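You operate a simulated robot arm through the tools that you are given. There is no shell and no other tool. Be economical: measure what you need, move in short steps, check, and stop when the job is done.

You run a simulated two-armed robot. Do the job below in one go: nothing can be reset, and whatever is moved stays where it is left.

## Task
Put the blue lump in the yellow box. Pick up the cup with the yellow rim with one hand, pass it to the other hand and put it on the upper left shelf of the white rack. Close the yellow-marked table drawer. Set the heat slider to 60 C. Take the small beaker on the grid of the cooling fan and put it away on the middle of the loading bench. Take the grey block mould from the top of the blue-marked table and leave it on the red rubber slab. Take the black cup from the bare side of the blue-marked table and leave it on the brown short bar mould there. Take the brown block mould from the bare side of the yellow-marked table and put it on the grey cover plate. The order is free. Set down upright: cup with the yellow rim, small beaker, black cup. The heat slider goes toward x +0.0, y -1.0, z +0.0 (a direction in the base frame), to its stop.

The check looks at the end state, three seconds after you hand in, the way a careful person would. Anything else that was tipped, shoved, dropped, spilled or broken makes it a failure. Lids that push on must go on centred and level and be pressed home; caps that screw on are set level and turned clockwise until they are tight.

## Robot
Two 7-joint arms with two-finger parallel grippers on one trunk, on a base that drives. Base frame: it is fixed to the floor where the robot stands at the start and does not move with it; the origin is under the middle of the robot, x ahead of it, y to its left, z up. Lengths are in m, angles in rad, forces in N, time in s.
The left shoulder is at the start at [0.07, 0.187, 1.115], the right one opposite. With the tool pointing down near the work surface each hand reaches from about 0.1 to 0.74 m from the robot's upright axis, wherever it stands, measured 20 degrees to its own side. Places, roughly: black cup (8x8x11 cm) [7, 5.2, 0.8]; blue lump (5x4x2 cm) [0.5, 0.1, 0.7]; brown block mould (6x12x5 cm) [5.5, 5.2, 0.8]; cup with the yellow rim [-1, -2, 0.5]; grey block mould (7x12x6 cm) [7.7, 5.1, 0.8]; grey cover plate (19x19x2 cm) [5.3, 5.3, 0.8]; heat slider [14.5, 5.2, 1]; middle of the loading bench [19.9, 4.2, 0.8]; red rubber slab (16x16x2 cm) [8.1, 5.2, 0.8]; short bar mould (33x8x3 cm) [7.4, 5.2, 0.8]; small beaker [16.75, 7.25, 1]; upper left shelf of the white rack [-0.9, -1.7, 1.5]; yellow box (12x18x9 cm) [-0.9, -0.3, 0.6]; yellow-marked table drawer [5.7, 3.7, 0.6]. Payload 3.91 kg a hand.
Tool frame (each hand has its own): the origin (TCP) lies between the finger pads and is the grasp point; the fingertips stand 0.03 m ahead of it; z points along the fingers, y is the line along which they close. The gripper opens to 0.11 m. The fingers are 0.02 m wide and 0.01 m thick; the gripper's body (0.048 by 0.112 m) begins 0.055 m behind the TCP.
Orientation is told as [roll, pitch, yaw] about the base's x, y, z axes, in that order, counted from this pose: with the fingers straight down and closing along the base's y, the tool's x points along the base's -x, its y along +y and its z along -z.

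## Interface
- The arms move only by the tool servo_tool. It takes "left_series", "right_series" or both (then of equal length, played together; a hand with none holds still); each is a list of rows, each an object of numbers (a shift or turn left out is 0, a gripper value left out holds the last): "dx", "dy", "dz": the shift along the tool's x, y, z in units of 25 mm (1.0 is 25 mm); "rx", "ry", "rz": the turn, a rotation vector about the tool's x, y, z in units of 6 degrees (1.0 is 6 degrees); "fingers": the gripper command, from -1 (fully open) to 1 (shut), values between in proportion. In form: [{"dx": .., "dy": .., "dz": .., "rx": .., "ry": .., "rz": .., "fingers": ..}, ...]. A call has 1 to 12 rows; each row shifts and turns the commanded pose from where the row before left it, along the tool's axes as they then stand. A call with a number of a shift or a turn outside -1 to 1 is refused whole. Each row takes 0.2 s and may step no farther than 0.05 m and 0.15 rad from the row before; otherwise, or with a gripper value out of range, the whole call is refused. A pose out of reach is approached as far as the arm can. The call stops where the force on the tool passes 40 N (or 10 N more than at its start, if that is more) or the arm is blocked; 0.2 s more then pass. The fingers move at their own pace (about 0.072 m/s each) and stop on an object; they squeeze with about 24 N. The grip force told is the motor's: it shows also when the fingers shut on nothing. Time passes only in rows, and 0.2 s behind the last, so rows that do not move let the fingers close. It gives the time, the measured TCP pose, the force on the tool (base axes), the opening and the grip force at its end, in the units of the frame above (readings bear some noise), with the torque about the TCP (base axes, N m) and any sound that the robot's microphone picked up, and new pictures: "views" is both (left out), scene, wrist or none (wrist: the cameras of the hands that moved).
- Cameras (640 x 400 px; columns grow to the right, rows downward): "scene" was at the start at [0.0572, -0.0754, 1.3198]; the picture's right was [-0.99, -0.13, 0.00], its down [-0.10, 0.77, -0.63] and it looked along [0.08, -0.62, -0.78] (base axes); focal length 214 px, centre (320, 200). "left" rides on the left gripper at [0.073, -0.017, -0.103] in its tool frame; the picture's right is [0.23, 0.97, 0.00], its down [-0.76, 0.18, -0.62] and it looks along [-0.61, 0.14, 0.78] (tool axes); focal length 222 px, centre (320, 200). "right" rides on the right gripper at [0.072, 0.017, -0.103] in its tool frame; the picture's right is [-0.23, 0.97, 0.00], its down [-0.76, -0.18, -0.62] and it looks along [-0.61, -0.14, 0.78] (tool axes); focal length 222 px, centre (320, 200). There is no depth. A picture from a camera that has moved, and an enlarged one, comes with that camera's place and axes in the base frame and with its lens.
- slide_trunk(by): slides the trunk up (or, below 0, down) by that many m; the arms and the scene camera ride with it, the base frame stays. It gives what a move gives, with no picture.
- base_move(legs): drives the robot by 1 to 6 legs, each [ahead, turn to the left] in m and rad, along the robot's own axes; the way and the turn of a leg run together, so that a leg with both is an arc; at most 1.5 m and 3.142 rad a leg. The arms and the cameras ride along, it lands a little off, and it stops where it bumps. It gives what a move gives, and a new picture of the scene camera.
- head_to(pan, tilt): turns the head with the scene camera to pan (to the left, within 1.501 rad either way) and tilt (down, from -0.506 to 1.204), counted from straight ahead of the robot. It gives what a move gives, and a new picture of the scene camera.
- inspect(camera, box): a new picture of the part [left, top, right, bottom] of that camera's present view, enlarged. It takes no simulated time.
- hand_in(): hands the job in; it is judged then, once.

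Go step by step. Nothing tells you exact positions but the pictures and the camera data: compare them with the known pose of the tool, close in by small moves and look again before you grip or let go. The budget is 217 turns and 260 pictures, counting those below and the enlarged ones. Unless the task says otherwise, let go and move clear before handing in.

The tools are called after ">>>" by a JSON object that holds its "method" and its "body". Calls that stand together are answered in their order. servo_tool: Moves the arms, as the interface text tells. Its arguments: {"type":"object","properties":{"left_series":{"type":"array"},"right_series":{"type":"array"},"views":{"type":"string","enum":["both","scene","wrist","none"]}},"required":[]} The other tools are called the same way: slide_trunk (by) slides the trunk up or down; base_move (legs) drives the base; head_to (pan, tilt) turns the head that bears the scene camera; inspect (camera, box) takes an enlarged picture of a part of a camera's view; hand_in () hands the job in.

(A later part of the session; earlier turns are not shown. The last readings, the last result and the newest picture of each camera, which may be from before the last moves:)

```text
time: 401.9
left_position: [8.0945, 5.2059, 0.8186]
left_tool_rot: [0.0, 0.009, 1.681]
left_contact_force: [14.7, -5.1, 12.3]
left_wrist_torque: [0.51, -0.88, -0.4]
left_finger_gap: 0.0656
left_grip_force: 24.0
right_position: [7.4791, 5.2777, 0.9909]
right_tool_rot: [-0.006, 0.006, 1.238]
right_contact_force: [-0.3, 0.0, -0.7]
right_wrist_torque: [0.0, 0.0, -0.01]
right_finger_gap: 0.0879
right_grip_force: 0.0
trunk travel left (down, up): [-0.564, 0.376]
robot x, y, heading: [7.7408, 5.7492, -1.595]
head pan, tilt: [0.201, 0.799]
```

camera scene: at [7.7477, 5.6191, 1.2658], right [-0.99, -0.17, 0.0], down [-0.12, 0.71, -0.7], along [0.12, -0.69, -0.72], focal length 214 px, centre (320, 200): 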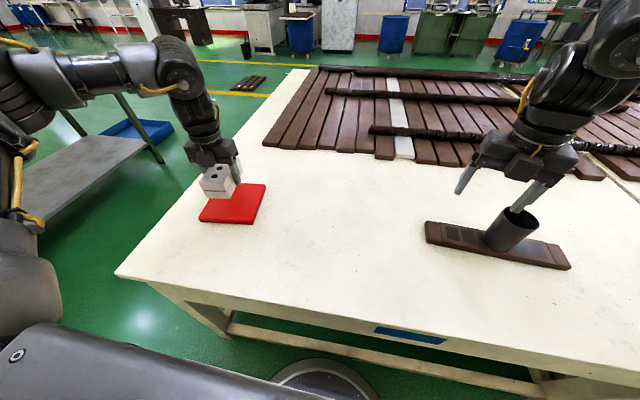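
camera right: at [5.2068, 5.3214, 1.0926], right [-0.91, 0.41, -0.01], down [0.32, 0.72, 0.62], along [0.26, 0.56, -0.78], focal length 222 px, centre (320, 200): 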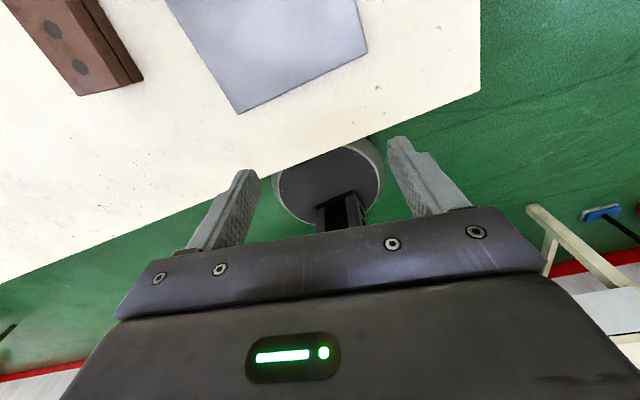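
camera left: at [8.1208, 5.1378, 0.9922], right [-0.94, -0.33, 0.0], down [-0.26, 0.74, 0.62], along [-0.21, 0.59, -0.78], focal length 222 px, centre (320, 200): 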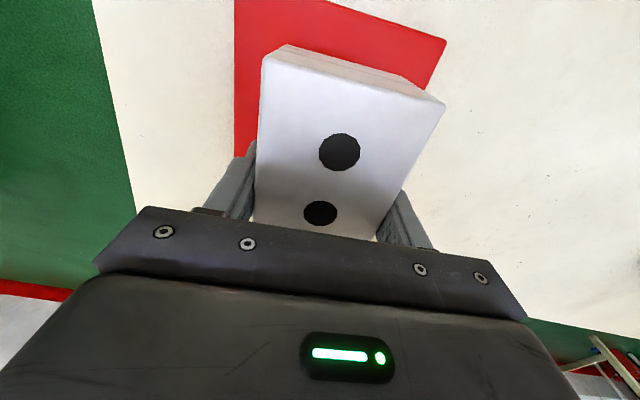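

>>> {"method": "servo_tool", "body": {"left_series": [{"fingers": 0}, {"fingers": -0.6}, {"dx": 0}, {"dz": -0.5}, {"dz": -1}, {"dz": -1}, {"dz": -1}, {"dz": -1}, {"dz": -1}], "views": "both"}}

```text
time: 403.9
left_position: [8.0929, 5.209, 0.9557]
left_tool_rot: [-0.002, 0.003, 1.681]
left_contact_force: [0.1, 0.5, 0.2]
left_wrist_torque: [0.0, 0.02, -0.03]
left_finger_gap: 0.088
left_grip_force: 0.1
right_position: [7.479, 5.2765, 0.9911]
right_tool_rot: [-0.007, 0.004, 1.241]
right_contact_force: [-0.1, -0.5, -0.6]
right_wrist_torque: [-0.03, 0.0, 0.0]
right_finger_gap: 0.0877
right_grip_force: 0.0
trunk travel left (down, up): [-0.564, 0.376]
robot x, y, heading: [7.7383, 5.7479, -1.6]
head pan, tilt: [0.201, 0.799]
camera scene: at [7.7462, 5.6205, 1.2659], right [-0.99, -0.17, 0.0], down [-0.12, 0.71, -0.7], along [0.12, -0.69, -0.72], focal length 214 px, centre (320, 200)
camera left: at [8.1186, 5.1404, 1.0597], right [-0.94, -0.33, 0.0], down [-0.26, 0.74, 0.62], along [-0.21, 0.59, -0.78], focal length 222 px, centre (320, 200)
```

scene: 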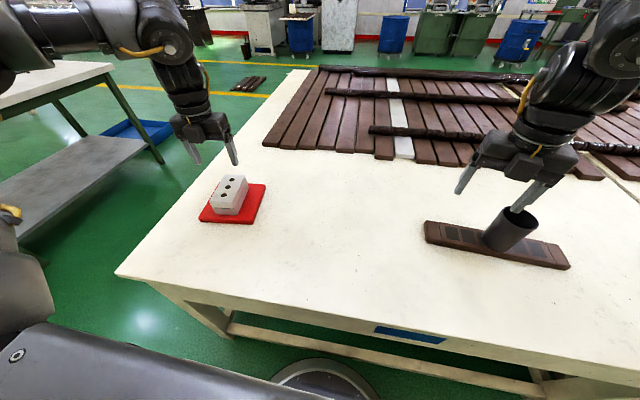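
left: 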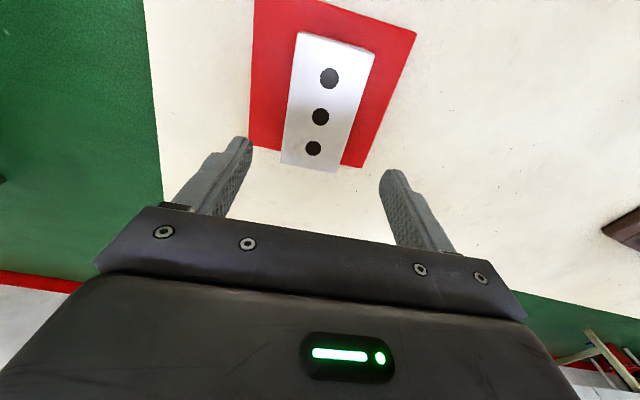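

The grey mould lies on the red slab. Next comes the heat slider around (14.5, 5.2); I back up, turn to +x and look.

>>> {"method": "base_move", "body": {"legs": [[-0.1, 0], [0, 1.6]]}}

>>> {"method": "head_to", "body": {"pan": 0.0, "tilt": 0.25}}

>>> {"method": "head_to", "body": {"pan": -0.7, "tilt": 0.25}}

```text
time: 409.0
left_position: [8.26, 6.2359, 0.9548]
left_tool_rot: [0.003, 0.001, -2.98]
left_contact_force: [0.1, 0.2, 0.5]
left_wrist_torque: [0.02, 0.02, -0.04]
left_finger_gap: 0.0881
left_grip_force: 0.0
right_position: [8.2262, 5.6189, 0.9886]
right_tool_rot: [-0.008, 0.003, 2.862]
right_contact_force: [0.2, -0.6, 0.2]
right_wrist_torque: [0.03, 0.01, 0.0]
right_finger_gap: 0.0882
right_grip_force: 0.0
trunk travel left (down, up): [-0.564, 0.376]
robot x, y, heading: [7.7397, 5.8543, 0.024]
head pan, tilt: [0.201, 0.799]
camera scene: at [7.8668, 5.8711, 1.2659], right [0.22, -0.98, 0.0], down [-0.7, -0.16, -0.7], along [0.68, 0.15, -0.72], focal length 214 px, centre (320, 200)
```

scene: 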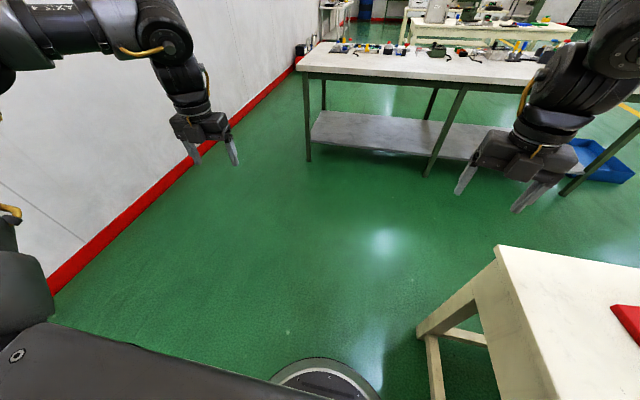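

```text
time: 410.0
left_position: [8.2597, 6.236, 0.9544]
left_tool_rot: [-0.001, 0.002, -2.98]
left_contact_force: [0.9, -0.3, -0.3]
left_wrist_torque: [-0.02, 0.0, -0.02]
left_finger_gap: 0.0881
left_grip_force: 0.1
right_position: [8.2267, 5.6195, 0.989]
right_tool_rot: [-0.007, 0.004, 2.862]
right_contact_force: [-0.9, -0.7, -0.5]
right_wrist_torque: [0.02, -0.02, 0.01]
right_finger_gap: 0.088
right_grip_force: 0.1
trunk travel left (down, up): [-0.564, 0.376]
robot x, y, heading: [7.7416, 5.8514, 0.015]
head pan, tilt: [0.0, 0.25]
camera scene: at [7.8815, 5.8552, 1.3149], right [0.02, -1.0, 0.0], down [-0.25, -0.01, -0.97], along [0.97, 0.02, -0.25], focal length 214 px, centre (320, 200)
```

scene: 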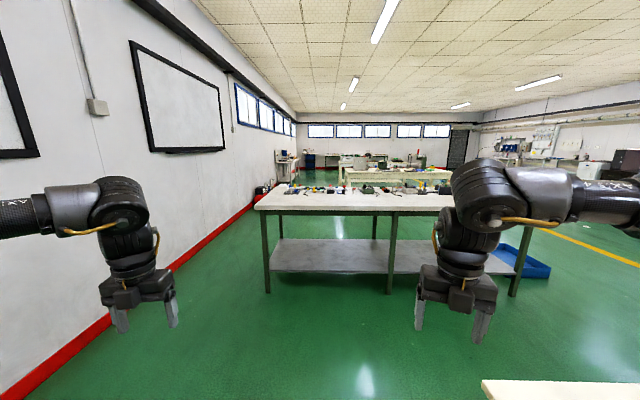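

```text
time: 411.0
left_position: [8.2614, 6.2355, 0.9548]
left_tool_rot: [-0.001, 0.002, -2.979]
left_contact_force: [0.9, -0.6, 0.3]
left_wrist_torque: [0.02, -0.01, 0.02]
left_finger_gap: 0.088
left_grip_force: 0.0
right_position: [8.2264, 5.6195, 0.9894]
right_tool_rot: [-0.008, 0.003, 2.861]
right_contact_force: [0.1, 0.0, 0.2]
right_wrist_torque: [-0.01, -0.04, 0.01]
right_finger_gap: 0.088
right_grip_force: 0.2
trunk travel left (down, up): [-0.564, 0.376]
robot x, y, heading: [7.7388, 5.8511, 0.021]
head pan, tilt: [-0.7, 0.25]
camera scene: at [7.861, 5.7946, 1.315], right [-0.63, -0.78, 0.0], down [-0.19, 0.15, -0.97], along [0.76, -0.61, -0.25], focal length 214 px, centre (320, 200)
```

scene: 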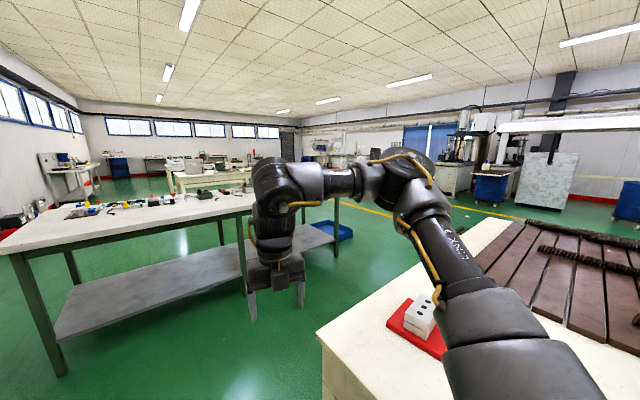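

>>> {"method": "base_move", "body": {"legs": [[1.03, 0], [0, -1.59], [1.5, 0], [1.5, 0], [0, 1.2]]}}

>>> {"method": "head_to", "body": {"pan": 0.3, "tilt": 0.25}}

```text
time: 437.1
left_position: [9.4519, 3.0313, 0.954]
left_tool_rot: [0.0, 0.001, 2.9]
left_contact_force: [0.0, 0.8, 0.1]
left_wrist_torque: [0.0, 0.02, 0.01]
left_finger_gap: 0.088
left_grip_force: 0.1
right_position: [9.1791, 2.478, 0.9902]
right_tool_rot: [-0.007, 0.004, 2.459]
right_contact_force: [-0.5, -0.3, -0.2]
right_wrist_torque: [-0.03, 0.01, -0.02]
right_finger_gap: 0.0881
right_grip_force: 0.0
trunk travel left (down, up): [-0.564, 0.376]
robot x, y, heading: [8.8199, 2.8795, -0.382]
head pan, tilt: [-0.7, 0.25]
camera scene: at [8.9109, 2.7809, 1.315], right [-0.88, -0.47, 0.0], down [-0.12, 0.22, -0.97], along [0.46, -0.85, -0.25], focal length 214 px, centre (320, 200)
```

scene: 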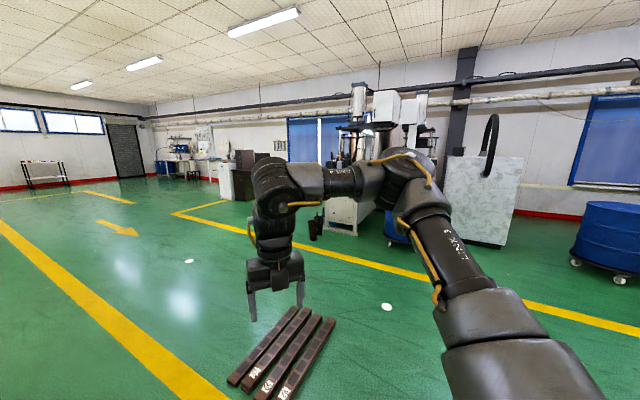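

```text
time: 438.4
left_position: [9.4525, 3.0313, 0.9542]
left_tool_rot: [0.0, 0.001, 2.9]
left_contact_force: [0.3, -0.3, 0.1]
left_wrist_torque: [0.02, 0.03, 0.02]
left_finger_gap: 0.0879
left_grip_force: 0.1
right_position: [9.1786, 2.4767, 0.9894]
right_tool_rot: [-0.006, 0.003, 2.459]
right_contact_force: [1.0, 0.5, -0.5]
right_wrist_torque: [-0.01, -0.04, 0.01]
right_finger_gap: 0.0881
right_grip_force: 0.1
trunk travel left (down, up): [-0.564, 0.376]
robot x, y, heading: [8.8235, 2.8807, -0.383]
head pan, tilt: [0.3, 0.25]
camera scene: at [8.96, 2.8554, 1.315], right [-0.08, -1.0, 0.0], down [-0.25, 0.02, -0.97], along [0.97, -0.08, -0.25], focal length 214 px, centre (320, 200)
```

scene: 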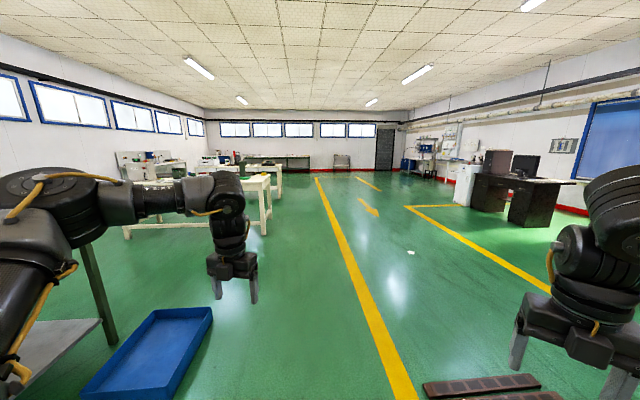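

>>> {"method": "base_move", "body": {"legs": [[0, 0.37], [1.5, 0], [1.5, 0], [1.3, 0]]}}

>>> {"method": "head_to", "body": {"pan": 0.8, "tilt": 0.2}}

```text
time: 460.5
left_position: [13.7289, 3.3298, 0.9545]
left_tool_rot: [0.0, 0.002, -2.976]
left_contact_force: [-0.6, -0.5, 0.2]
left_wrist_torque: [-0.04, 0.02, 0.0]
left_finger_gap: 0.0879
left_grip_force: 0.1
right_position: [13.6988, 2.7136, 0.9895]
right_tool_rot: [-0.007, 0.004, 2.866]
right_contact_force: [-0.2, 0.0, -0.9]
right_wrist_torque: [0.02, 0.0, -0.01]
right_finger_gap: 0.0879
right_grip_force: 0.1
trunk travel left (down, up): [-0.564, 0.376]
robot x, y, heading: [13.2088, 2.943, 0.029]
head pan, tilt: [0.3, 0.25]
camera scene: at [13.347, 2.9758, 1.3149], right [0.32, -0.95, 0.0], down [-0.23, -0.08, -0.97], along [0.92, 0.31, -0.25], focal length 214 px, centre (320, 200)
```

scene: 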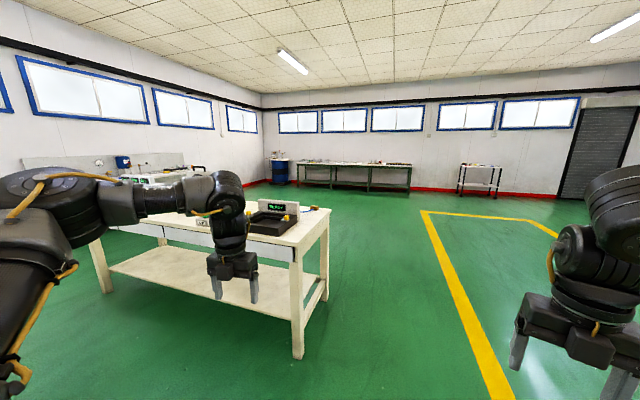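

```text
time: 461.4
left_position: [13.7311, 3.3304, 0.9547]
left_tool_rot: [0.001, 0.001, -2.976]
left_contact_force: [0.2, 0.0, -0.1]
left_wrist_torque: [0.0, -0.01, 0.01]
left_finger_gap: 0.088
left_grip_force: 0.0
right_position: [13.6977, 2.7146, 0.9902]
right_tool_rot: [-0.007, 0.002, 2.865]
right_contact_force: [-0.4, -0.2, 0.3]
right_wrist_torque: [-0.03, 0.02, -0.04]
right_finger_gap: 0.088
right_grip_force: 0.1
trunk travel left (down, up): [-0.564, 0.376]
robot x, y, heading: [13.2121, 2.9436, 0.027]
head pan, tilt: [0.799, 0.201]
camera scene: at [13.3217, 3.0143, 1.3195], right [0.73, -0.68, 0.0], down [-0.14, -0.15, -0.98], along [0.67, 0.72, -0.2], focal length 214 px, centre (320, 200)
```

scene: 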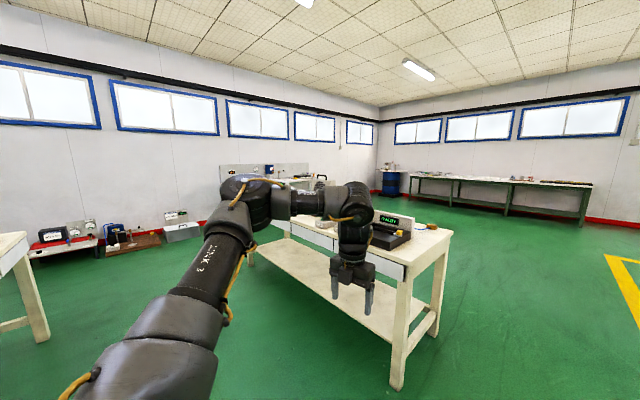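

>>> {"method": "inspect", "body": {"camera": "scene", "box": [200, 140, 480, 300]}}

```text
2.29 times, centred on (340, 220) of scene
camera zoom: at [13.3217, 3.0143, 1.3195], right [0.73, -0.68, 0.0], down [-0.14, -0.15, -0.98], along [0.67, 0.72, -0.2], focal length 490 px, centre (274, 154)
```

zoom: 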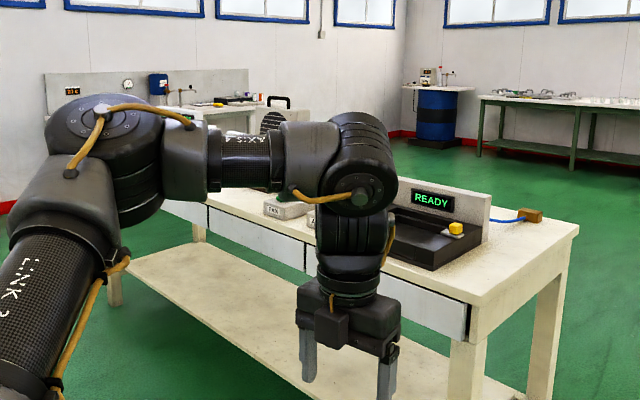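

The READY table runs along y from 3.4 to 5.4 with its front at x about 14.35, so the heat slider must be at its far end. I drive up alongside it.

>>> {"method": "base_move", "body": {"legs": [[0, 1.46], [1.2, 0], [0.95, 0], [0, -1.48]]}}

>>> {"method": "head_to", "body": {"pan": 0.0, "tilt": 0.4}}

```text
time: 479.3
left_position: [13.8357, 5.4998, 0.9543]
left_tool_rot: [-0.001, 0.002, -2.942]
left_contact_force: [-0.1, -0.6, 0.7]
left_wrist_torque: [0.0, -0.03, 0.0]
left_finger_gap: 0.0882
left_grip_force: 0.1
right_position: [13.8254, 4.8824, 0.9887]
right_tool_rot: [-0.007, 0.004, 2.9]
right_contact_force: [0.4, -1.0, -0.1]
right_wrist_torque: [0.0, 0.01, -0.01]
right_finger_gap: 0.0879
right_grip_force: 0.1
trunk travel left (down, up): [-0.564, 0.376]
robot x, y, heading: [13.3295, 5.0976, 0.061]
head pan, tilt: [0.799, 0.201]
camera scene: at [13.4391, 5.1698, 1.3195], right [0.76, -0.65, 0.0], down [-0.13, -0.15, -0.98], along [0.64, 0.74, -0.2], focal length 214 px, centre (320, 200)
```

scene: 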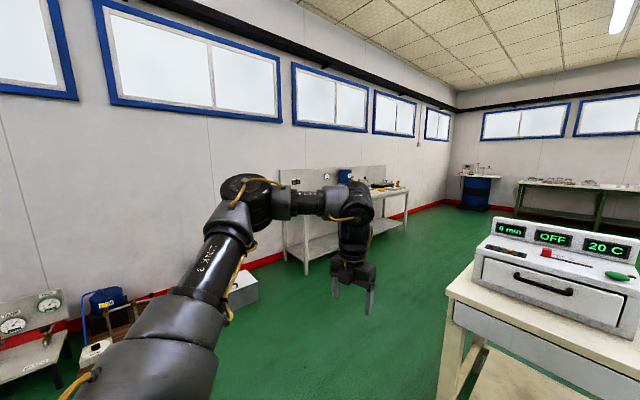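

```text
time: 480.4
left_position: [13.8356, 5.5001, 0.9557]
left_tool_rot: [0.001, 0.002, -2.942]
left_contact_force: [0.2, -0.4, 0.5]
left_wrist_torque: [-0.02, 0.0, -0.02]
left_finger_gap: 0.0879
left_grip_force: 0.0
right_position: [13.8253, 4.8826, 0.9894]
right_tool_rot: [-0.007, 0.005, 2.9]
right_contact_force: [0.0, 0.0, 0.2]
right_wrist_torque: [-0.01, -0.02, 0.01]
right_finger_gap: 0.0881
right_grip_force: 0.0
trunk travel left (down, up): [-0.564, 0.376]
robot x, y, heading: [13.3283, 5.0956, 0.06]
head pan, tilt: [0.0, 0.4]
camera scene: at [13.4707, 5.105, 1.301], right [0.06, -1.0, 0.0], down [-0.39, -0.02, -0.92], along [0.92, 0.06, -0.39], focal length 214 px, centre (320, 200)
```

scene: 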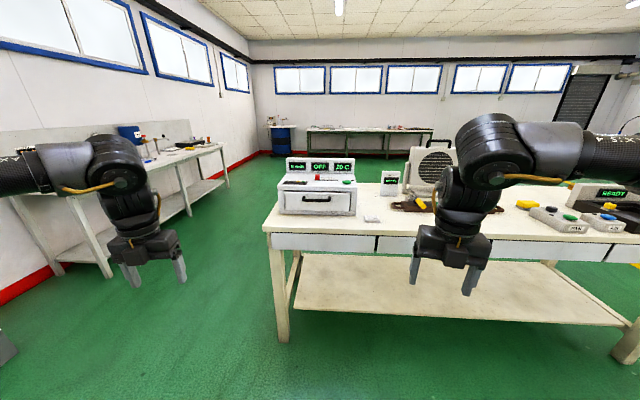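

>>> {"method": "inspect", "body": {"camera": "scene", "box": [260, 140, 380, 230]}}

```text
4.44 times, centred on (320, 185) of scene
camera zoom: at [13.4707, 5.105, 1.301], right [0.06, -1.0, 0.0], down [-0.39, -0.02, -0.92], along [0.92, 0.06, -0.39], focal length 953 px, centre (320, 267)
```

zoom: 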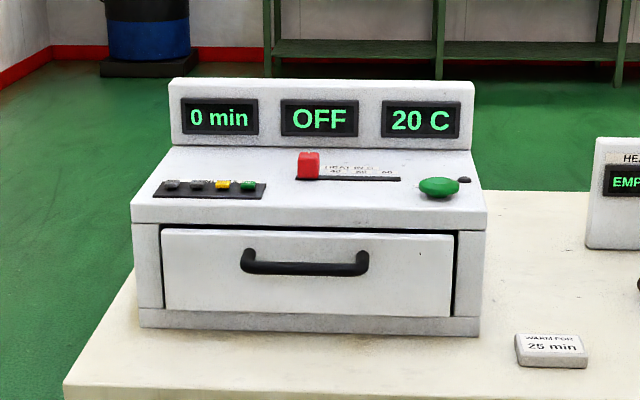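

The controller shows 20 C; the red heat knob is near (14.5, 5.185, 0.99) and its slot runs about 10 cm toward -y. I raise the trunk and drive closer.

>>> {"method": "slide_trunk", "body": {"by": 0.2}}

>>> {"method": "base_move", "body": {"legs": [[0, -0.06], [0.52, 0]]}}

>>> {"method": "head_to", "body": {"pan": 0.0, "tilt": 0.7}}

```text
time: 482.6
left_position: [13.8363, 5.4993, 1.1543]
left_tool_rot: [0.0, 0.0, -2.941]
left_contact_force: [-0.7, 0.7, 0.5]
left_wrist_torque: [-0.03, -0.01, -0.02]
left_finger_gap: 0.0878
left_grip_force: 0.1
right_position: [13.827, 4.883, 1.1899]
right_tool_rot: [-0.005, 0.001, 2.902]
right_contact_force: [0.3, 0.4, -0.3]
right_wrist_torque: [-0.01, 0.0, -0.01]
right_finger_gap: 0.0883
right_grip_force: 0.1
trunk travel left (down, up): [-0.764, 0.176]
robot x, y, heading: [13.3337, 5.0964, 0.06]
head pan, tilt: [0.0, 0.4]
```

```text
time: 486.1
left_position: [14.3828, 5.4724, 1.1545]
left_tool_rot: [0.001, 0.004, -2.996]
left_contact_force: [-0.2, 0.1, 0.9]
left_wrist_torque: [-0.02, 0.01, -0.01]
left_finger_gap: 0.088
left_grip_force: 0.1
right_position: [14.3371, 4.8556, 1.1888]
right_tool_rot: [-0.007, 0.005, 2.847]
right_contact_force: [-0.4, -0.5, 0.7]
right_wrist_torque: [0.01, 0.0, -0.01]
right_finger_gap: 0.0883
right_grip_force: 0.0
trunk travel left (down, up): [-0.764, 0.176]
robot x, y, heading: [13.8587, 5.0947, 0.004]
head pan, tilt: [0.0, 0.4]
camera scene: at [13.9957, 5.0979, 1.5011], right [0.0, -1.0, 0.0], down [-0.39, 0.0, -0.92], along [0.92, 0.0, -0.39], focal length 214 px, centre (320, 200)
```

scene: 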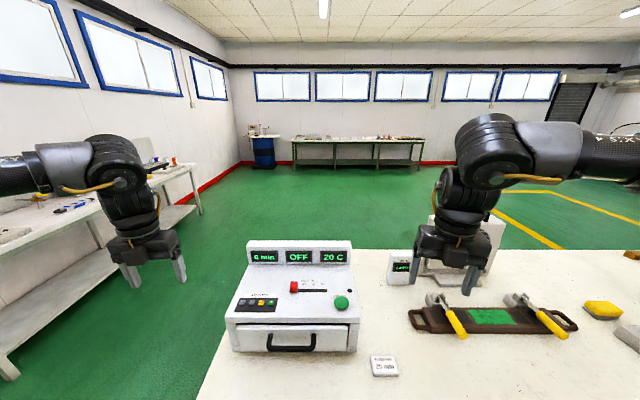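

```text
time: 486.9
left_position: [14.3835, 5.4719, 1.1552]
left_tool_rot: [0.0, 0.003, -2.996]
left_contact_force: [-0.1, 0.3, 0.4]
left_wrist_torque: [0.01, 0.02, 0.0]
left_finger_gap: 0.0878
left_grip_force: 0.1
right_position: [14.3386, 4.8561, 1.1884]
right_tool_rot: [-0.007, 0.003, 2.845]
right_contact_force: [-0.2, -0.3, -0.4]
right_wrist_torque: [0.0, 0.01, -0.01]
right_finger_gap: 0.0881
right_grip_force: 0.1
trunk travel left (down, up): [-0.764, 0.176]
robot x, y, heading: [13.8522, 5.0997, 0.002]
head pan, tilt: [0.0, 0.7]
camera scene: at [13.9894, 5.098, 1.4741], right [0.0, -1.0, 0.0], down [-0.64, 0.0, -0.77], along [0.77, 0.0, -0.64], focal length 214 px, centre (320, 200)
```

scene: 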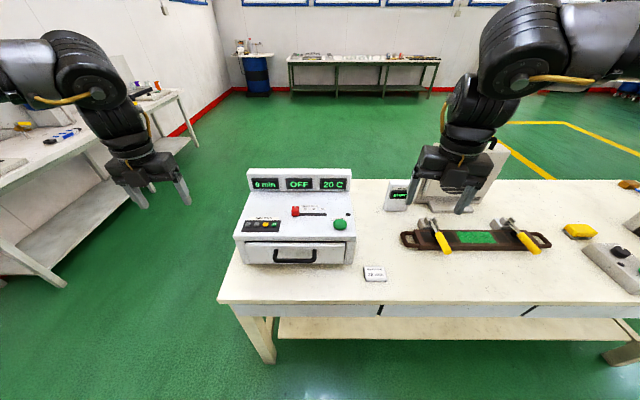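

>>> {"method": "base_move", "body": {"legs": [[0.09, 0]]}}

>>> {"method": "servo_tool", "body": {"left_series": [{"rz": 0.7, "fingers": -0.1}, {"rz": 0.7}, {"ry": 1}, {"ry": 1}, {"ry": 1}, {"ry": 1}, {"ry": 1}, {"dy": 0.9}, {"dy": 0.9}, {"dy": 0.9}, {"dy": 0.9}, {"dy": 0.9}], "views": "none"}}

>>> {"method": "servo_tool", "body": {"left_series": [{"dy": 0.9}, {"dy": 0.9}, {"dy": 0.9}, {"dy": 0.9}, {"dx": 0}], "views": "both"}}

```text
time: 488.0
left_position: [14.456, 5.4728, 1.1615]
left_tool_rot: [0.003, 0.017, -2.996]
left_contact_force: [-1.2, -0.4, 0.4]
left_wrist_torque: [0.0, -0.09, 0.01]
left_finger_gap: 0.0881
left_grip_force: 0.2
right_position: [14.412, 4.8572, 1.1973]
right_tool_rot: [-0.014, 0.019, 2.846]
right_contact_force: [-1.5, 0.0, -0.1]
right_wrist_torque: [-0.02, -0.07, 0.0]
right_finger_gap: 0.088
right_grip_force: 0.1
trunk travel left (down, up): [-0.764, 0.176]
robot x, y, heading: [13.9405, 5.0979, 0.005]
head pan, tilt: [0.0, 0.7]
camera scene: at [14.0608, 5.0986, 1.4757], right [0.0, -1.0, 0.0], down [-0.64, 0.0, -0.77], along [0.77, 0.0, -0.64], focal length 214 px, centre (320, 200)
```

scene: 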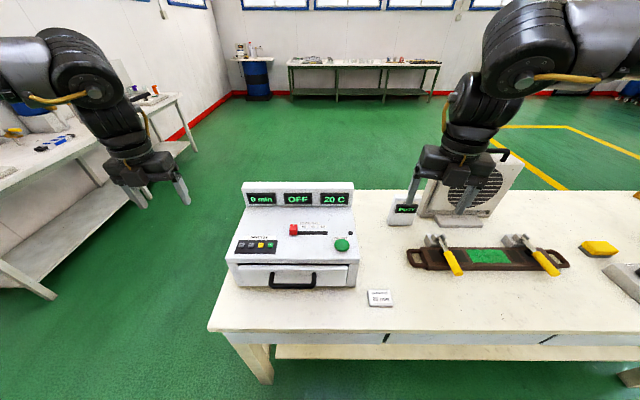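

```text
time: 490.6
left_position: [14.4658, 5.3602, 1.1576]
left_tool_rot: [0.0, 0.529, 3.139]
left_contact_force: [0.1, 0.4, -0.6]
left_wrist_torque: [0.01, 0.0, 0.0]
left_finger_gap: 0.0604
left_grip_force: 0.0
right_position: [14.422, 4.8551, 1.1912]
right_tool_rot: [-0.012, 0.008, 2.847]
right_contact_force: [0.4, 0.3, -0.4]
right_wrist_torque: [0.01, -0.02, 0.02]
right_finger_gap: 0.0877
right_grip_force: 0.0
trunk travel left (down, up): [-0.764, 0.176]
robot x, y, heading: [13.9435, 5.097, 0.004]
head pan, tilt: [0.0, 0.7]
```

```text
time: 491.8
left_position: [14.4652, 5.2722, 1.1578]
left_tool_rot: [0.001, 0.531, 3.142]
left_contact_force: [0.1, 0.2, 0.1]
left_wrist_torque: [-0.01, -0.01, 0.01]
left_finger_gap: 0.0605
left_grip_force: 0.0
right_position: [14.4217, 4.8574, 1.1927]
right_tool_rot: [-0.008, 0.009, 2.845]
right_contact_force: [0.3, -0.3, -0.7]
right_wrist_torque: [0.03, -0.01, -0.01]
right_finger_gap: 0.0879
right_grip_force: 0.2
trunk travel left (down, up): [-0.764, 0.176]
robot x, y, heading: [13.9437, 5.0986, 0.003]
head pan, tilt: [0.0, 0.7]
camera scene: at [14.0759, 5.0988, 1.4741], right [0.0, -1.0, 0.0], down [-0.64, 0.0, -0.76], along [0.76, 0.0, -0.64], focal length 214 px, centre (320, 200)
camera left: at [14.4764, 5.2894, 1.284], right [0.19, -0.97, 0.12], down [-0.97, -0.18, 0.15], along [-0.13, -0.14, -0.98], focal length 222 px, centre (320, 200)
```

scene: 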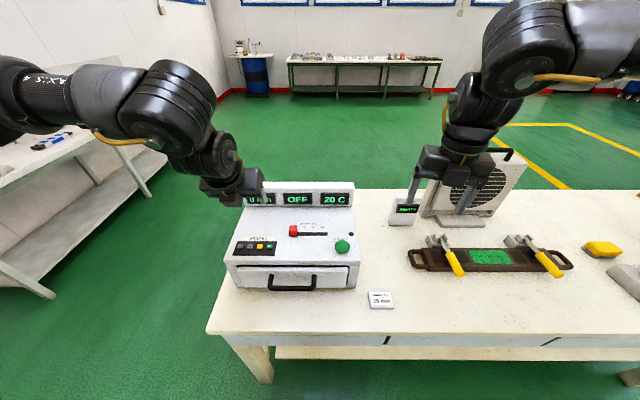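
left: 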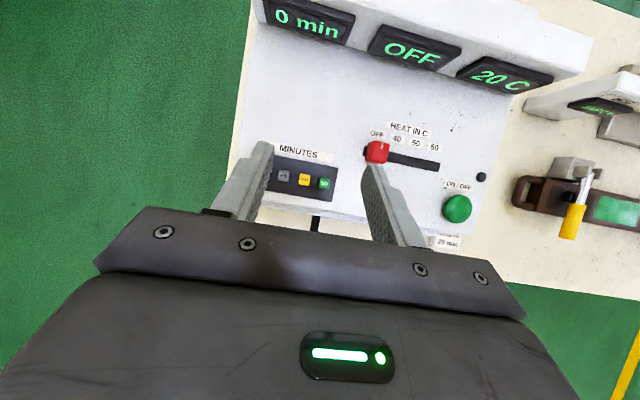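

I see the knob at "OFF" with the scale 40, 50, 60 to its right. I move the left fingers above it.

>>> {"method": "servo_tool", "body": {"left_series": [{"dx": -0.1, "dy": 0.71, "dz": 0.85}, {"dx": -0.1, "dy": 0.71, "dz": 0.85}, {"dx": -0.1, "dy": 0.71, "dz": 0.85}, {"dx": -0.1, "dy": 0.71, "dz": 0.85}, {"dx": -0.1, "dy": 0.71, "dz": 0.85}, {"dx": 0}], "views": "wrist"}}

```text
time: 493.2
left_position: [14.5107, 5.1828, 1.0596]
left_tool_rot: [0.003, 0.531, 3.142]
left_contact_force: [-0.4, 0.2, 0.2]
left_wrist_torque: [0.03, -0.01, 0.0]
left_finger_gap: 0.0604
left_grip_force: 0.1
right_position: [14.4222, 4.8585, 1.1922]
right_tool_rot: [-0.009, 0.008, 2.846]
right_contact_force: [0.1, 0.2, -0.6]
right_wrist_torque: [-0.01, 0.01, 0.03]
right_finger_gap: 0.088
right_grip_force: 0.0
trunk travel left (down, up): [-0.764, 0.176]
robot x, y, heading: [13.9414, 5.0997, 0.0]
head pan, tilt: [0.0, 0.7]
camera left: at [14.5216, 5.1993, 1.1857], right [0.19, -0.97, 0.12], down [-0.97, -0.18, 0.15], along [-0.13, -0.14, -0.98], focal length 222 px, centre (320, 200)
```

left: 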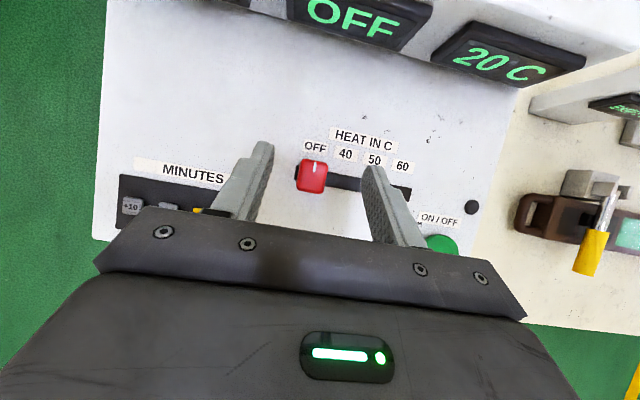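

I'll push the knob with closed fingers from its +y side, staying clear of the green button. I close, shift 3 cm to +y and go down.

>>> {"method": "servo_tool", "body": {"left_series": [{"dy": -0.65, "fingers": 1}, {"dy": -0.65}, {"dx": 0}, {"dx": -0.42, "dz": 0.71}, {"dx": -0.42, "dz": 0.71}, {"dx": -0.3, "dz": 0.51}, {"dx": 0}], "views": "wrist"}}

```text
time: 494.8
left_position: [14.51, 5.2117, 1.0027]
left_tool_rot: [0.001, 0.53, 3.139]
left_contact_force: [-0.2, 1.2, -0.7]
left_wrist_torque: [-0.02, -0.02, 0.0]
left_finger_gap: 0.0001
left_grip_force: 24.2
right_position: [14.422, 4.8575, 1.1919]
right_tool_rot: [-0.01, 0.01, 2.844]
right_contact_force: [0.5, 0.7, 0.7]
right_wrist_torque: [-0.02, 0.02, 0.0]
right_finger_gap: 0.088
right_grip_force: 0.0
trunk travel left (down, up): [-0.764, 0.176]
robot x, y, heading: [13.9454, 5.0976, 0.003]
head pan, tilt: [0.0, 0.7]
camera left: at [14.521, 5.2304, 1.1292], right [0.19, -0.97, 0.12], down [-0.97, -0.18, 0.15], along [-0.13, -0.14, -0.98], focal length 222 px, centre (320, 200)
```

left: 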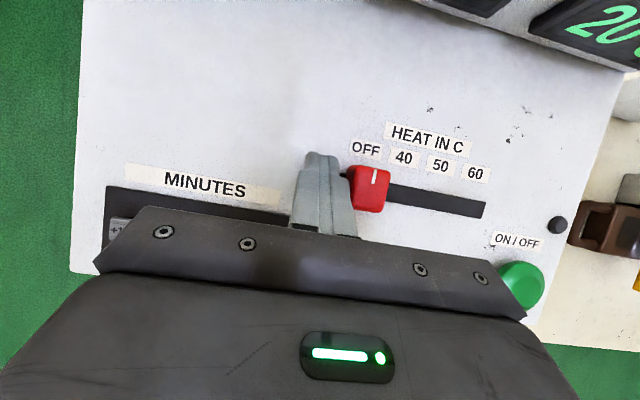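

>>> {"method": "servo_tool", "body": {"left_series": [{"dy": 0.5}, {"dy": 0.5}, {"dy": 0.5}, {"dy": 0.5}, {"dy": 0.5}, {"dy": 0.5}, {"dy": 0.5}, {"dx": 0}], "views": "wrist"}}

```text
time: 496.6
left_position: [14.5096, 5.1256, 1.0024]
left_tool_rot: [0.003, 0.531, 3.14]
left_contact_force: [-0.7, 0.0, -0.1]
left_wrist_torque: [-0.01, 0.01, 0.01]
left_finger_gap: 0.0
left_grip_force: 23.6
right_position: [14.4223, 4.8559, 1.1911]
right_tool_rot: [-0.008, 0.009, 2.847]
right_contact_force: [0.3, 0.5, 0.3]
right_wrist_torque: [-0.02, 0.0, -0.03]
right_finger_gap: 0.0882
right_grip_force: 0.0
trunk travel left (down, up): [-0.764, 0.176]
robot x, y, heading: [13.9409, 5.095, 0.012]
head pan, tilt: [0.0, 0.7]
camera left: at [14.5201, 5.143, 1.1292], right [0.19, -0.97, 0.12], down [-0.97, -0.18, 0.15], along [-0.13, -0.14, -0.98], focal length 222 px, centre (320, 200)
```

left: 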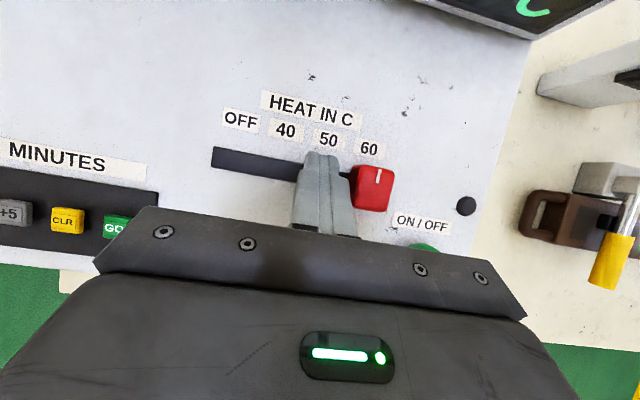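

>>> {"method": "servo_tool", "body": {"left_series": [{"dy": 0.3}, {"dy": 0.3}, {"dy": 0.3}, {"dx": 0}], "views": "wrist"}}

```text
time: 497.6
left_position: [14.5093, 5.1148, 1.0008]
left_tool_rot: [-0.023, 0.533, 3.139]
left_contact_force: [-6.2, 28.9, 3.3]
left_wrist_torque: [0.12, 0.07, -0.3]
left_finger_gap: 0.0003
left_grip_force: 23.9
right_position: [14.4212, 4.8586, 1.1929]
right_tool_rot: [-0.008, 0.01, 2.847]
right_contact_force: [0.8, -0.2, -0.3]
right_wrist_torque: [0.02, -0.02, 0.02]
right_finger_gap: 0.0877
right_grip_force: 0.0
trunk travel left (down, up): [-0.764, 0.176]
robot x, y, heading: [13.9433, 5.0981, 0.013]
head pan, tilt: [0.0, 0.7]
stopped in row 4 (left hand): the force on the tool passed its limit at 42 N (the readings are from after the stop); the commanded pose is now the measured one
camera left: at [14.5206, 5.13, 1.1293], right [0.2, -0.97, 0.1], down [-0.97, -0.19, 0.15], along [-0.12, -0.12, -0.98], focal length 222 px, centre (320, 200)
```

left: 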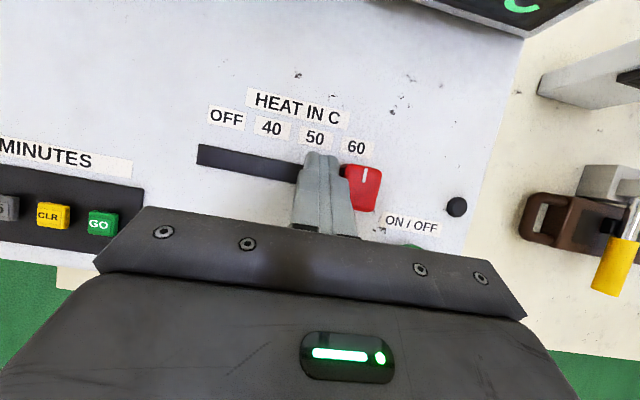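

The knob is at its stop. I back off and lift straight up, then check the display.

>>> {"method": "servo_tool", "body": {"left_series": [{"dy": -0.6, "rx": 0.2}, {"dx": 0.5, "dz": -0.86}, {"dx": 0.5, "dz": -0.86}, {"dx": 0.5, "dz": -0.86}, {"dx": 0.5, "dz": -0.86}, {"dx": 0.5, "dz": -0.86}, {"dy": -0.9}, {"dy": -0.9}, {"dy": -0.9}, {"dy": -0.9}], "views": "none"}}

>>> {"method": "inspect", "body": {"camera": "scene", "box": [210, 160, 390, 300]}}

```text
time: 499.8
left_position: [14.5076, 5.2091, 1.1278]
left_tool_rot: [-0.034, 0.532, 3.137]
left_contact_force: [-0.2, 0.6, -0.3]
left_wrist_torque: [-0.03, 0.0, -0.01]
left_finger_gap: 0.0
left_grip_force: 24.1
right_position: [14.4222, 4.8585, 1.193]
right_tool_rot: [-0.005, 0.009, 2.847]
right_contact_force: [0.1, 0.6, -0.1]
right_wrist_torque: [0.0, 0.02, 0.03]
right_finger_gap: 0.0879
right_grip_force: 0.1
trunk travel left (down, up): [-0.764, 0.176]
robot x, y, heading: [13.9395, 5.0966, 0.007]
head pan, tilt: [0.0, 0.7]
```

```text
2.86 times, centred on (300, 230) of scene
camera zoom: at [14.076, 5.1006, 1.4741], right [0.01, -1.0, 0.0], down [-0.64, -0.01, -0.76], along [0.76, 0.01, -0.64], focal length 613 px, centre (377, 114)
```

zoom: 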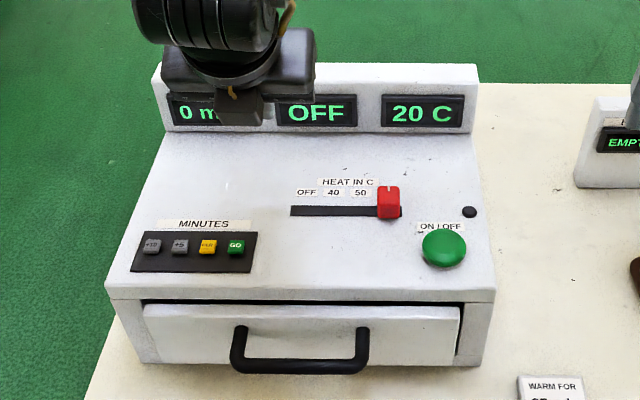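

The knob sits at 60. Next is the small beaker on the table along the wall; I back off and drive there.

>>> {"method": "base_move", "body": {"legs": [[-0.4, 0], [0, 0.98], [1.25, 0], [0, -0.97], [1.3, 0], [1.2, 0]]}}

>>> {"method": "base_move", "body": {"legs": [[0, 1.57]]}}

```text
time: 525.1
left_position: [17.3339, 6.2878, 1.128]
left_tool_rot: [-0.033, 0.534, -3.139]
left_contact_force: [-0.2, 0.4, 0.9]
left_wrist_torque: [0.02, 0.0, -0.01]
left_finger_gap: 0.0001
left_grip_force: 23.6
right_position: [17.2507, 5.9357, 1.1923]
right_tool_rot: [-0.01, 0.009, 2.852]
right_contact_force: [0.0, -0.2, 0.3]
right_wrist_torque: [0.02, 0.01, -0.01]
right_finger_gap: 0.0879
right_grip_force: 0.2
trunk travel left (down, up): [-0.764, 0.176]
robot x, y, heading: [16.7668, 6.1712, 0.015]
head pan, tilt: [0.0, 0.7]
camera scene: at [16.9024, 6.1753, 1.4742], right [0.01, -1.0, 0.0], down [-0.64, -0.01, -0.77], along [0.76, 0.01, -0.64], focal length 214 px, centre (320, 200)
```

scene: 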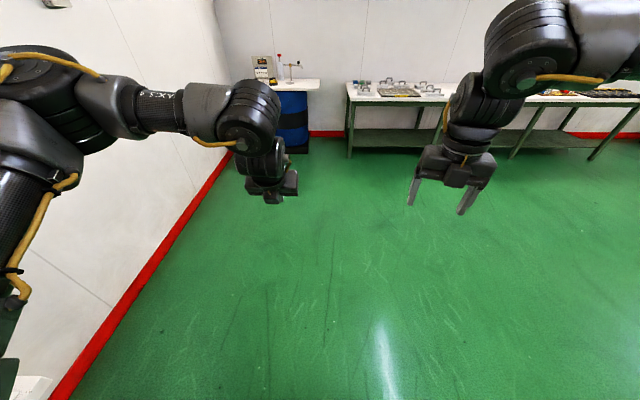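

```text
time: 529.3
left_position: [16.6653, 6.7381, 1.1282]
left_tool_rot: [-0.035, 0.53, -1.586]
left_contact_force: [0.6, -0.1, -0.6]
left_wrist_torque: [0.02, -0.03, -0.01]
left_finger_gap: 0.0002
left_grip_force: 23.7
right_position: [17.0158, 6.6492, 1.1927]
right_tool_rot: [-0.01, 0.007, -1.877]
right_contact_force: [0.3, 0.3, 0.1]
right_wrist_torque: [0.0, 0.0, -0.03]
right_finger_gap: 0.0881
right_grip_force: 0.1
trunk travel left (down, up): [-0.764, 0.176]
robot x, y, heading: [16.7711, 6.171, 1.566]
head pan, tilt: [0.0, 0.7]
camera scene: at [16.7683, 6.3087, 1.4741], right [1.0, 0.0, 0.0], down [0.0, -0.64, -0.76], along [0.0, 0.76, -0.64], focal length 214 px, centre (320, 200)
```

scene: 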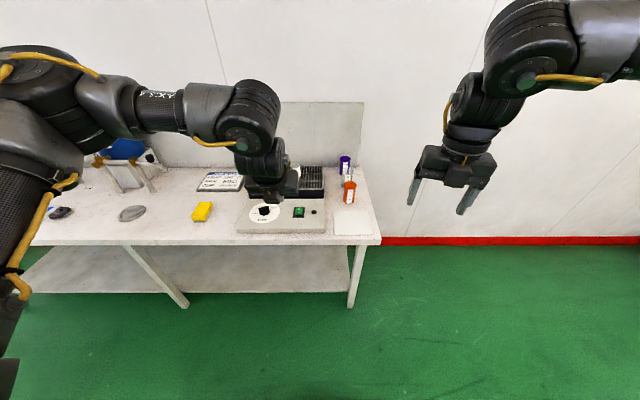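

>>> {"method": "inspect", "body": {"camera": "scene", "box": [220, 130, 400, 250]}}

```text
3.33 times, centred on (310, 190) of scene
camera zoom: at [16.7683, 6.3087, 1.4741], right [1.0, 0.0, 0.0], down [0.0, -0.64, -0.76], along [0.0, 0.76, -0.64], focal length 715 px, centre (353, 233)
```

zoom: 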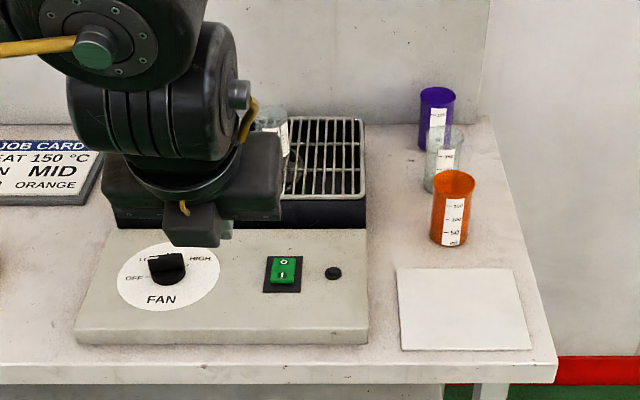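

The beaker is on the black fan grid, hidden behind my left hand. I move the hand left to see it.

>>> {"method": "servo_tool", "body": {"left_series": [{"dy": -1, "fingers": -0.5}, {"dy": -1}, {"dy": -1}, {"dy": -1}, {"dy": -1}, {"dy": -1}, {"dy": -1}, {"dx": 0}], "views": "wrist"}}

>>> {"method": "inspect", "body": {"camera": "scene", "box": [220, 130, 400, 250]}}

```text
time: 531.1
left_position: [16.4891, 6.739, 1.133]
left_tool_rot: [-0.034, 0.531, -1.586]
left_contact_force: [0.0, 0.8, 0.6]
left_wrist_torque: [0.04, 0.02, 0.01]
left_finger_gap: 0.0824
left_grip_force: 0.0
right_position: [17.016, 6.6502, 1.1917]
right_tool_rot: [-0.008, 0.007, -1.874]
right_contact_force: [-0.6, -0.5, 0.7]
right_wrist_torque: [0.03, 0.01, -0.02]
right_finger_gap: 0.0878
right_grip_force: 0.1
trunk travel left (down, up): [-0.764, 0.176]
robot x, y, heading: [16.7721, 6.1749, 1.567]
head pan, tilt: [0.0, 0.7]
camera left: at [16.4777, 6.749, 1.26], right [0.98, 0.2, 0.09], down [0.18, -0.97, 0.15], along [0.11, -0.13, -0.99], focal length 222 px, centre (320, 200)
```

left: 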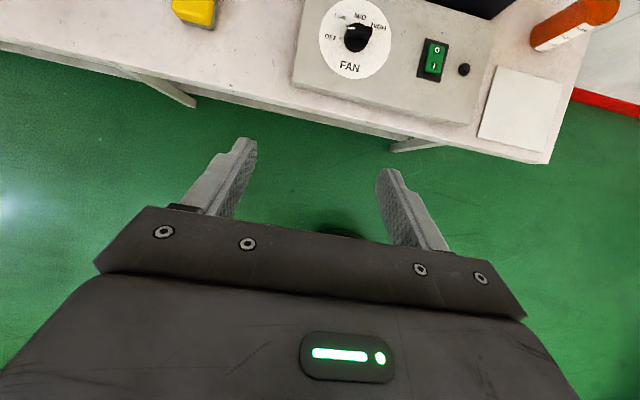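

```text
3.33 times, centred on (310, 190) of scene
camera zoom: at [16.7688, 6.3089, 1.4741], right [1.0, 0.0, 0.0], down [0.0, -0.64, -0.76], along [0.0, 0.76, -0.64], focal length 715 px, centre (353, 233)
```

zoom: 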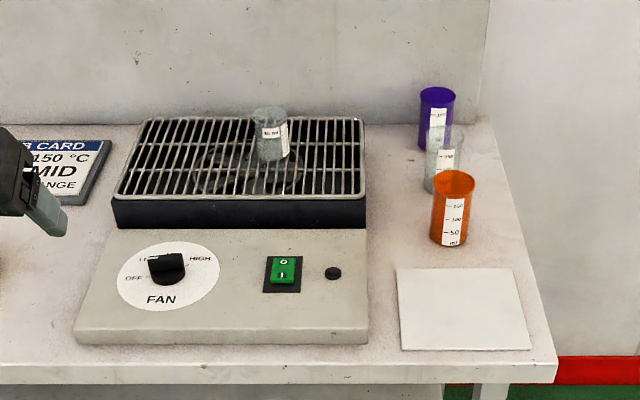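

>>> {"method": "base_move", "body": {"legs": [[0.37, 0]]}}

>>> {"method": "servo_tool", "body": {"left_series": [{"dy": 1}, {"dy": 1}, {"dy": 1}, {"dy": 1}, {"dy": 1}, {"dy": 1}, {"dx": 0}], "views": "wrist"}}

```text
time: 533.5
left_position: [16.4944, 7.1101, 1.1339]
left_tool_rot: [-0.034, 0.534, -1.591]
left_contact_force: [0.1, -0.2, 0.9]
left_wrist_torque: [-0.01, 0.0, -0.01]
left_finger_gap: 0.0824
left_grip_force: 0.1
right_position: [17.0193, 7.0184, 1.1931]
right_tool_rot: [-0.009, 0.011, -1.88]
right_contact_force: [-0.2, -0.7, 1.2]
right_wrist_torque: [-0.02, 0.0, 0.01]
right_finger_gap: 0.0879
right_grip_force: 0.1
trunk travel left (down, up): [-0.764, 0.176]
robot x, y, heading: [16.7725, 6.5431, 1.562]
head pan, tilt: [0.0, 0.7]
camera scene: at [16.77, 6.6793, 1.4742], right [1.0, -0.01, 0.0], down [0.0, -0.64, -0.77], along [0.0, 0.77, -0.64], focal length 214 px, centre (320, 200)
```

scene: 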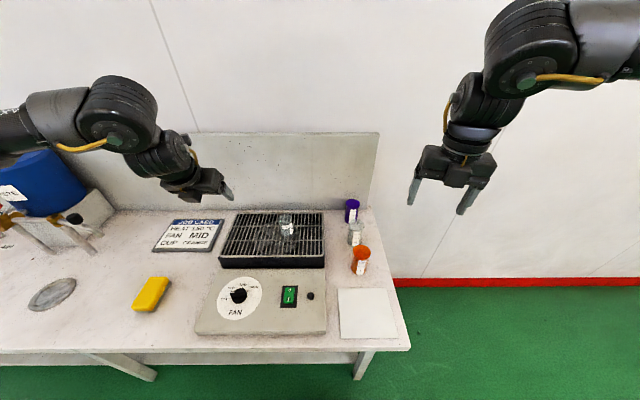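

```text
time: 535.0
left_position: [16.6433, 7.111, 1.1301]
left_tool_rot: [-0.033, 0.528, -1.59]
left_contact_force: [0.1, 0.7, 1.1]
left_wrist_torque: [0.0, -0.01, -0.01]
left_finger_gap: 0.0826
left_grip_force: 0.1
right_position: [17.0176, 7.0197, 1.1926]
right_tool_rot: [-0.009, 0.009, -1.88]
right_contact_force: [-0.5, 0.4, 0.1]
right_wrist_torque: [-0.02, -0.01, -0.04]
right_finger_gap: 0.088
right_grip_force: 0.1
trunk travel left (down, up): [-0.764, 0.176]
robot x, y, heading: [16.7671, 6.5447, 1.565]
head pan, tilt: [0.0, 0.7]
camera left: at [16.6306, 7.121, 1.2571], right [0.98, 0.19, 0.09], down [0.18, -0.97, 0.15], along [0.11, -0.13, -0.99], focal length 222 px, centre (320, 200)
```

left: 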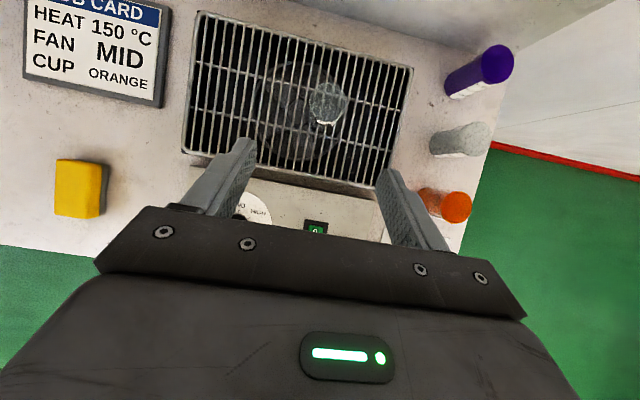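

>>> {"method": "inspect", "body": {"camera": "left", "box": [250, 40, 410, 160]}}

>>> {"method": "inspect", "body": {"camera": "scene", "box": [230, 180, 350, 280]}}

```text
3.33 times, centred on (330, 100) of left
camera zoom: at [16.6306, 7.121, 1.2571], right [0.98, 0.19, 0.09], down [0.18, -0.97, 0.15], along [0.11, -0.13, -0.99], focal length 740 px, centre (287, 533)
```

zoom: 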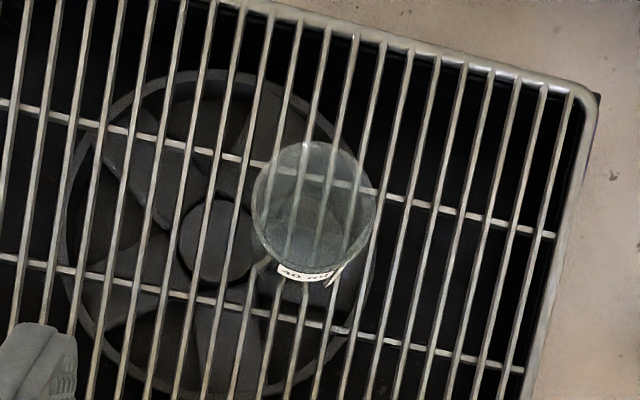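

```text
4.00 times, centred on (290, 230) of scene
camera zoom: at [16.7693, 6.6802, 1.4741], right [1.0, -0.01, 0.0], down [0.0, -0.64, -0.76], along [0.0, 0.76, -0.64], focal length 858 px, centre (440, 80)
```

zoom: 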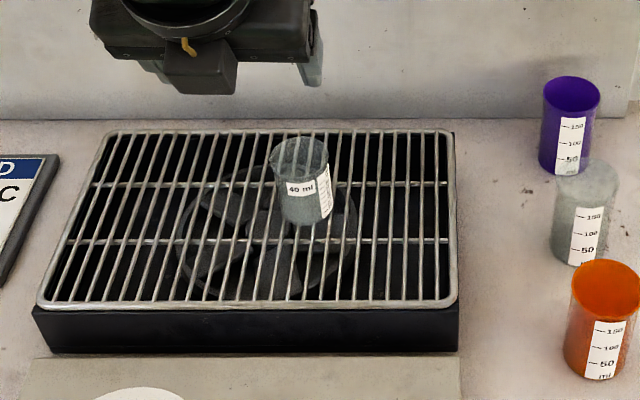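

The beaker is at (16.648, 7.213), 5 cm wide, rim at z 0.942. I approach along the tool axis.

>>> {"method": "servo_tool", "body": {"left_series": [{"rx": -0.33}, {"dx": -0.21, "dy": 0.05, "dz": 0.87}, {"dx": -0.21, "dy": 0.05, "dz": 0.87}, {"dx": -0.21, "dy": 0.05, "dz": 0.87}, {"dx": -0.21, "dy": 0.05, "dz": 0.87}, {"dz": 0.9}, {"dz": 0.9}, {"dz": 0.9}, {"dx": 0}], "views": "wrist"}}

```text
time: 537.0
left_position: [16.6516, 7.1717, 0.9845]
left_tool_rot: [0.001, 0.533, -1.592]
left_contact_force: [-0.2, -0.6, -0.3]
left_wrist_torque: [-0.03, -0.01, 0.01]
left_finger_gap: 0.0824
left_grip_force: 0.0
right_position: [17.0187, 7.0198, 1.1922]
right_tool_rot: [-0.007, 0.009, -1.879]
right_contact_force: [-0.2, -1.1, 0.2]
right_wrist_torque: [0.04, 0.02, 0.01]
right_finger_gap: 0.0879
right_grip_force: 0.0
trunk travel left (down, up): [-0.764, 0.176]
robot x, y, heading: [16.7728, 6.5458, 1.562]
head pan, tilt: [0.0, 0.7]
camera left: at [16.635, 7.1823, 1.1123], right [0.98, 0.18, 0.12], down [0.16, -0.98, 0.15], along [0.14, -0.13, -0.98], focal length 222 px, centre (320, 200)
```

left: 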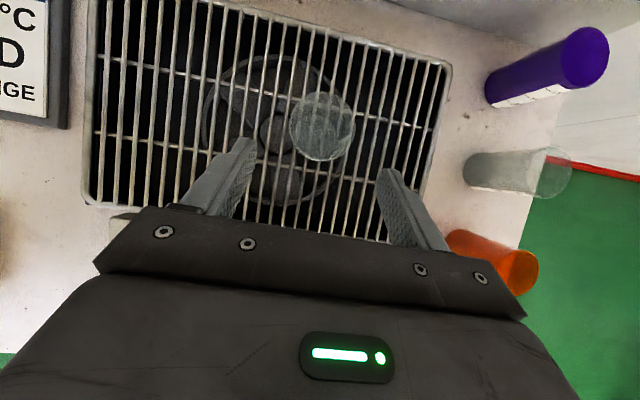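

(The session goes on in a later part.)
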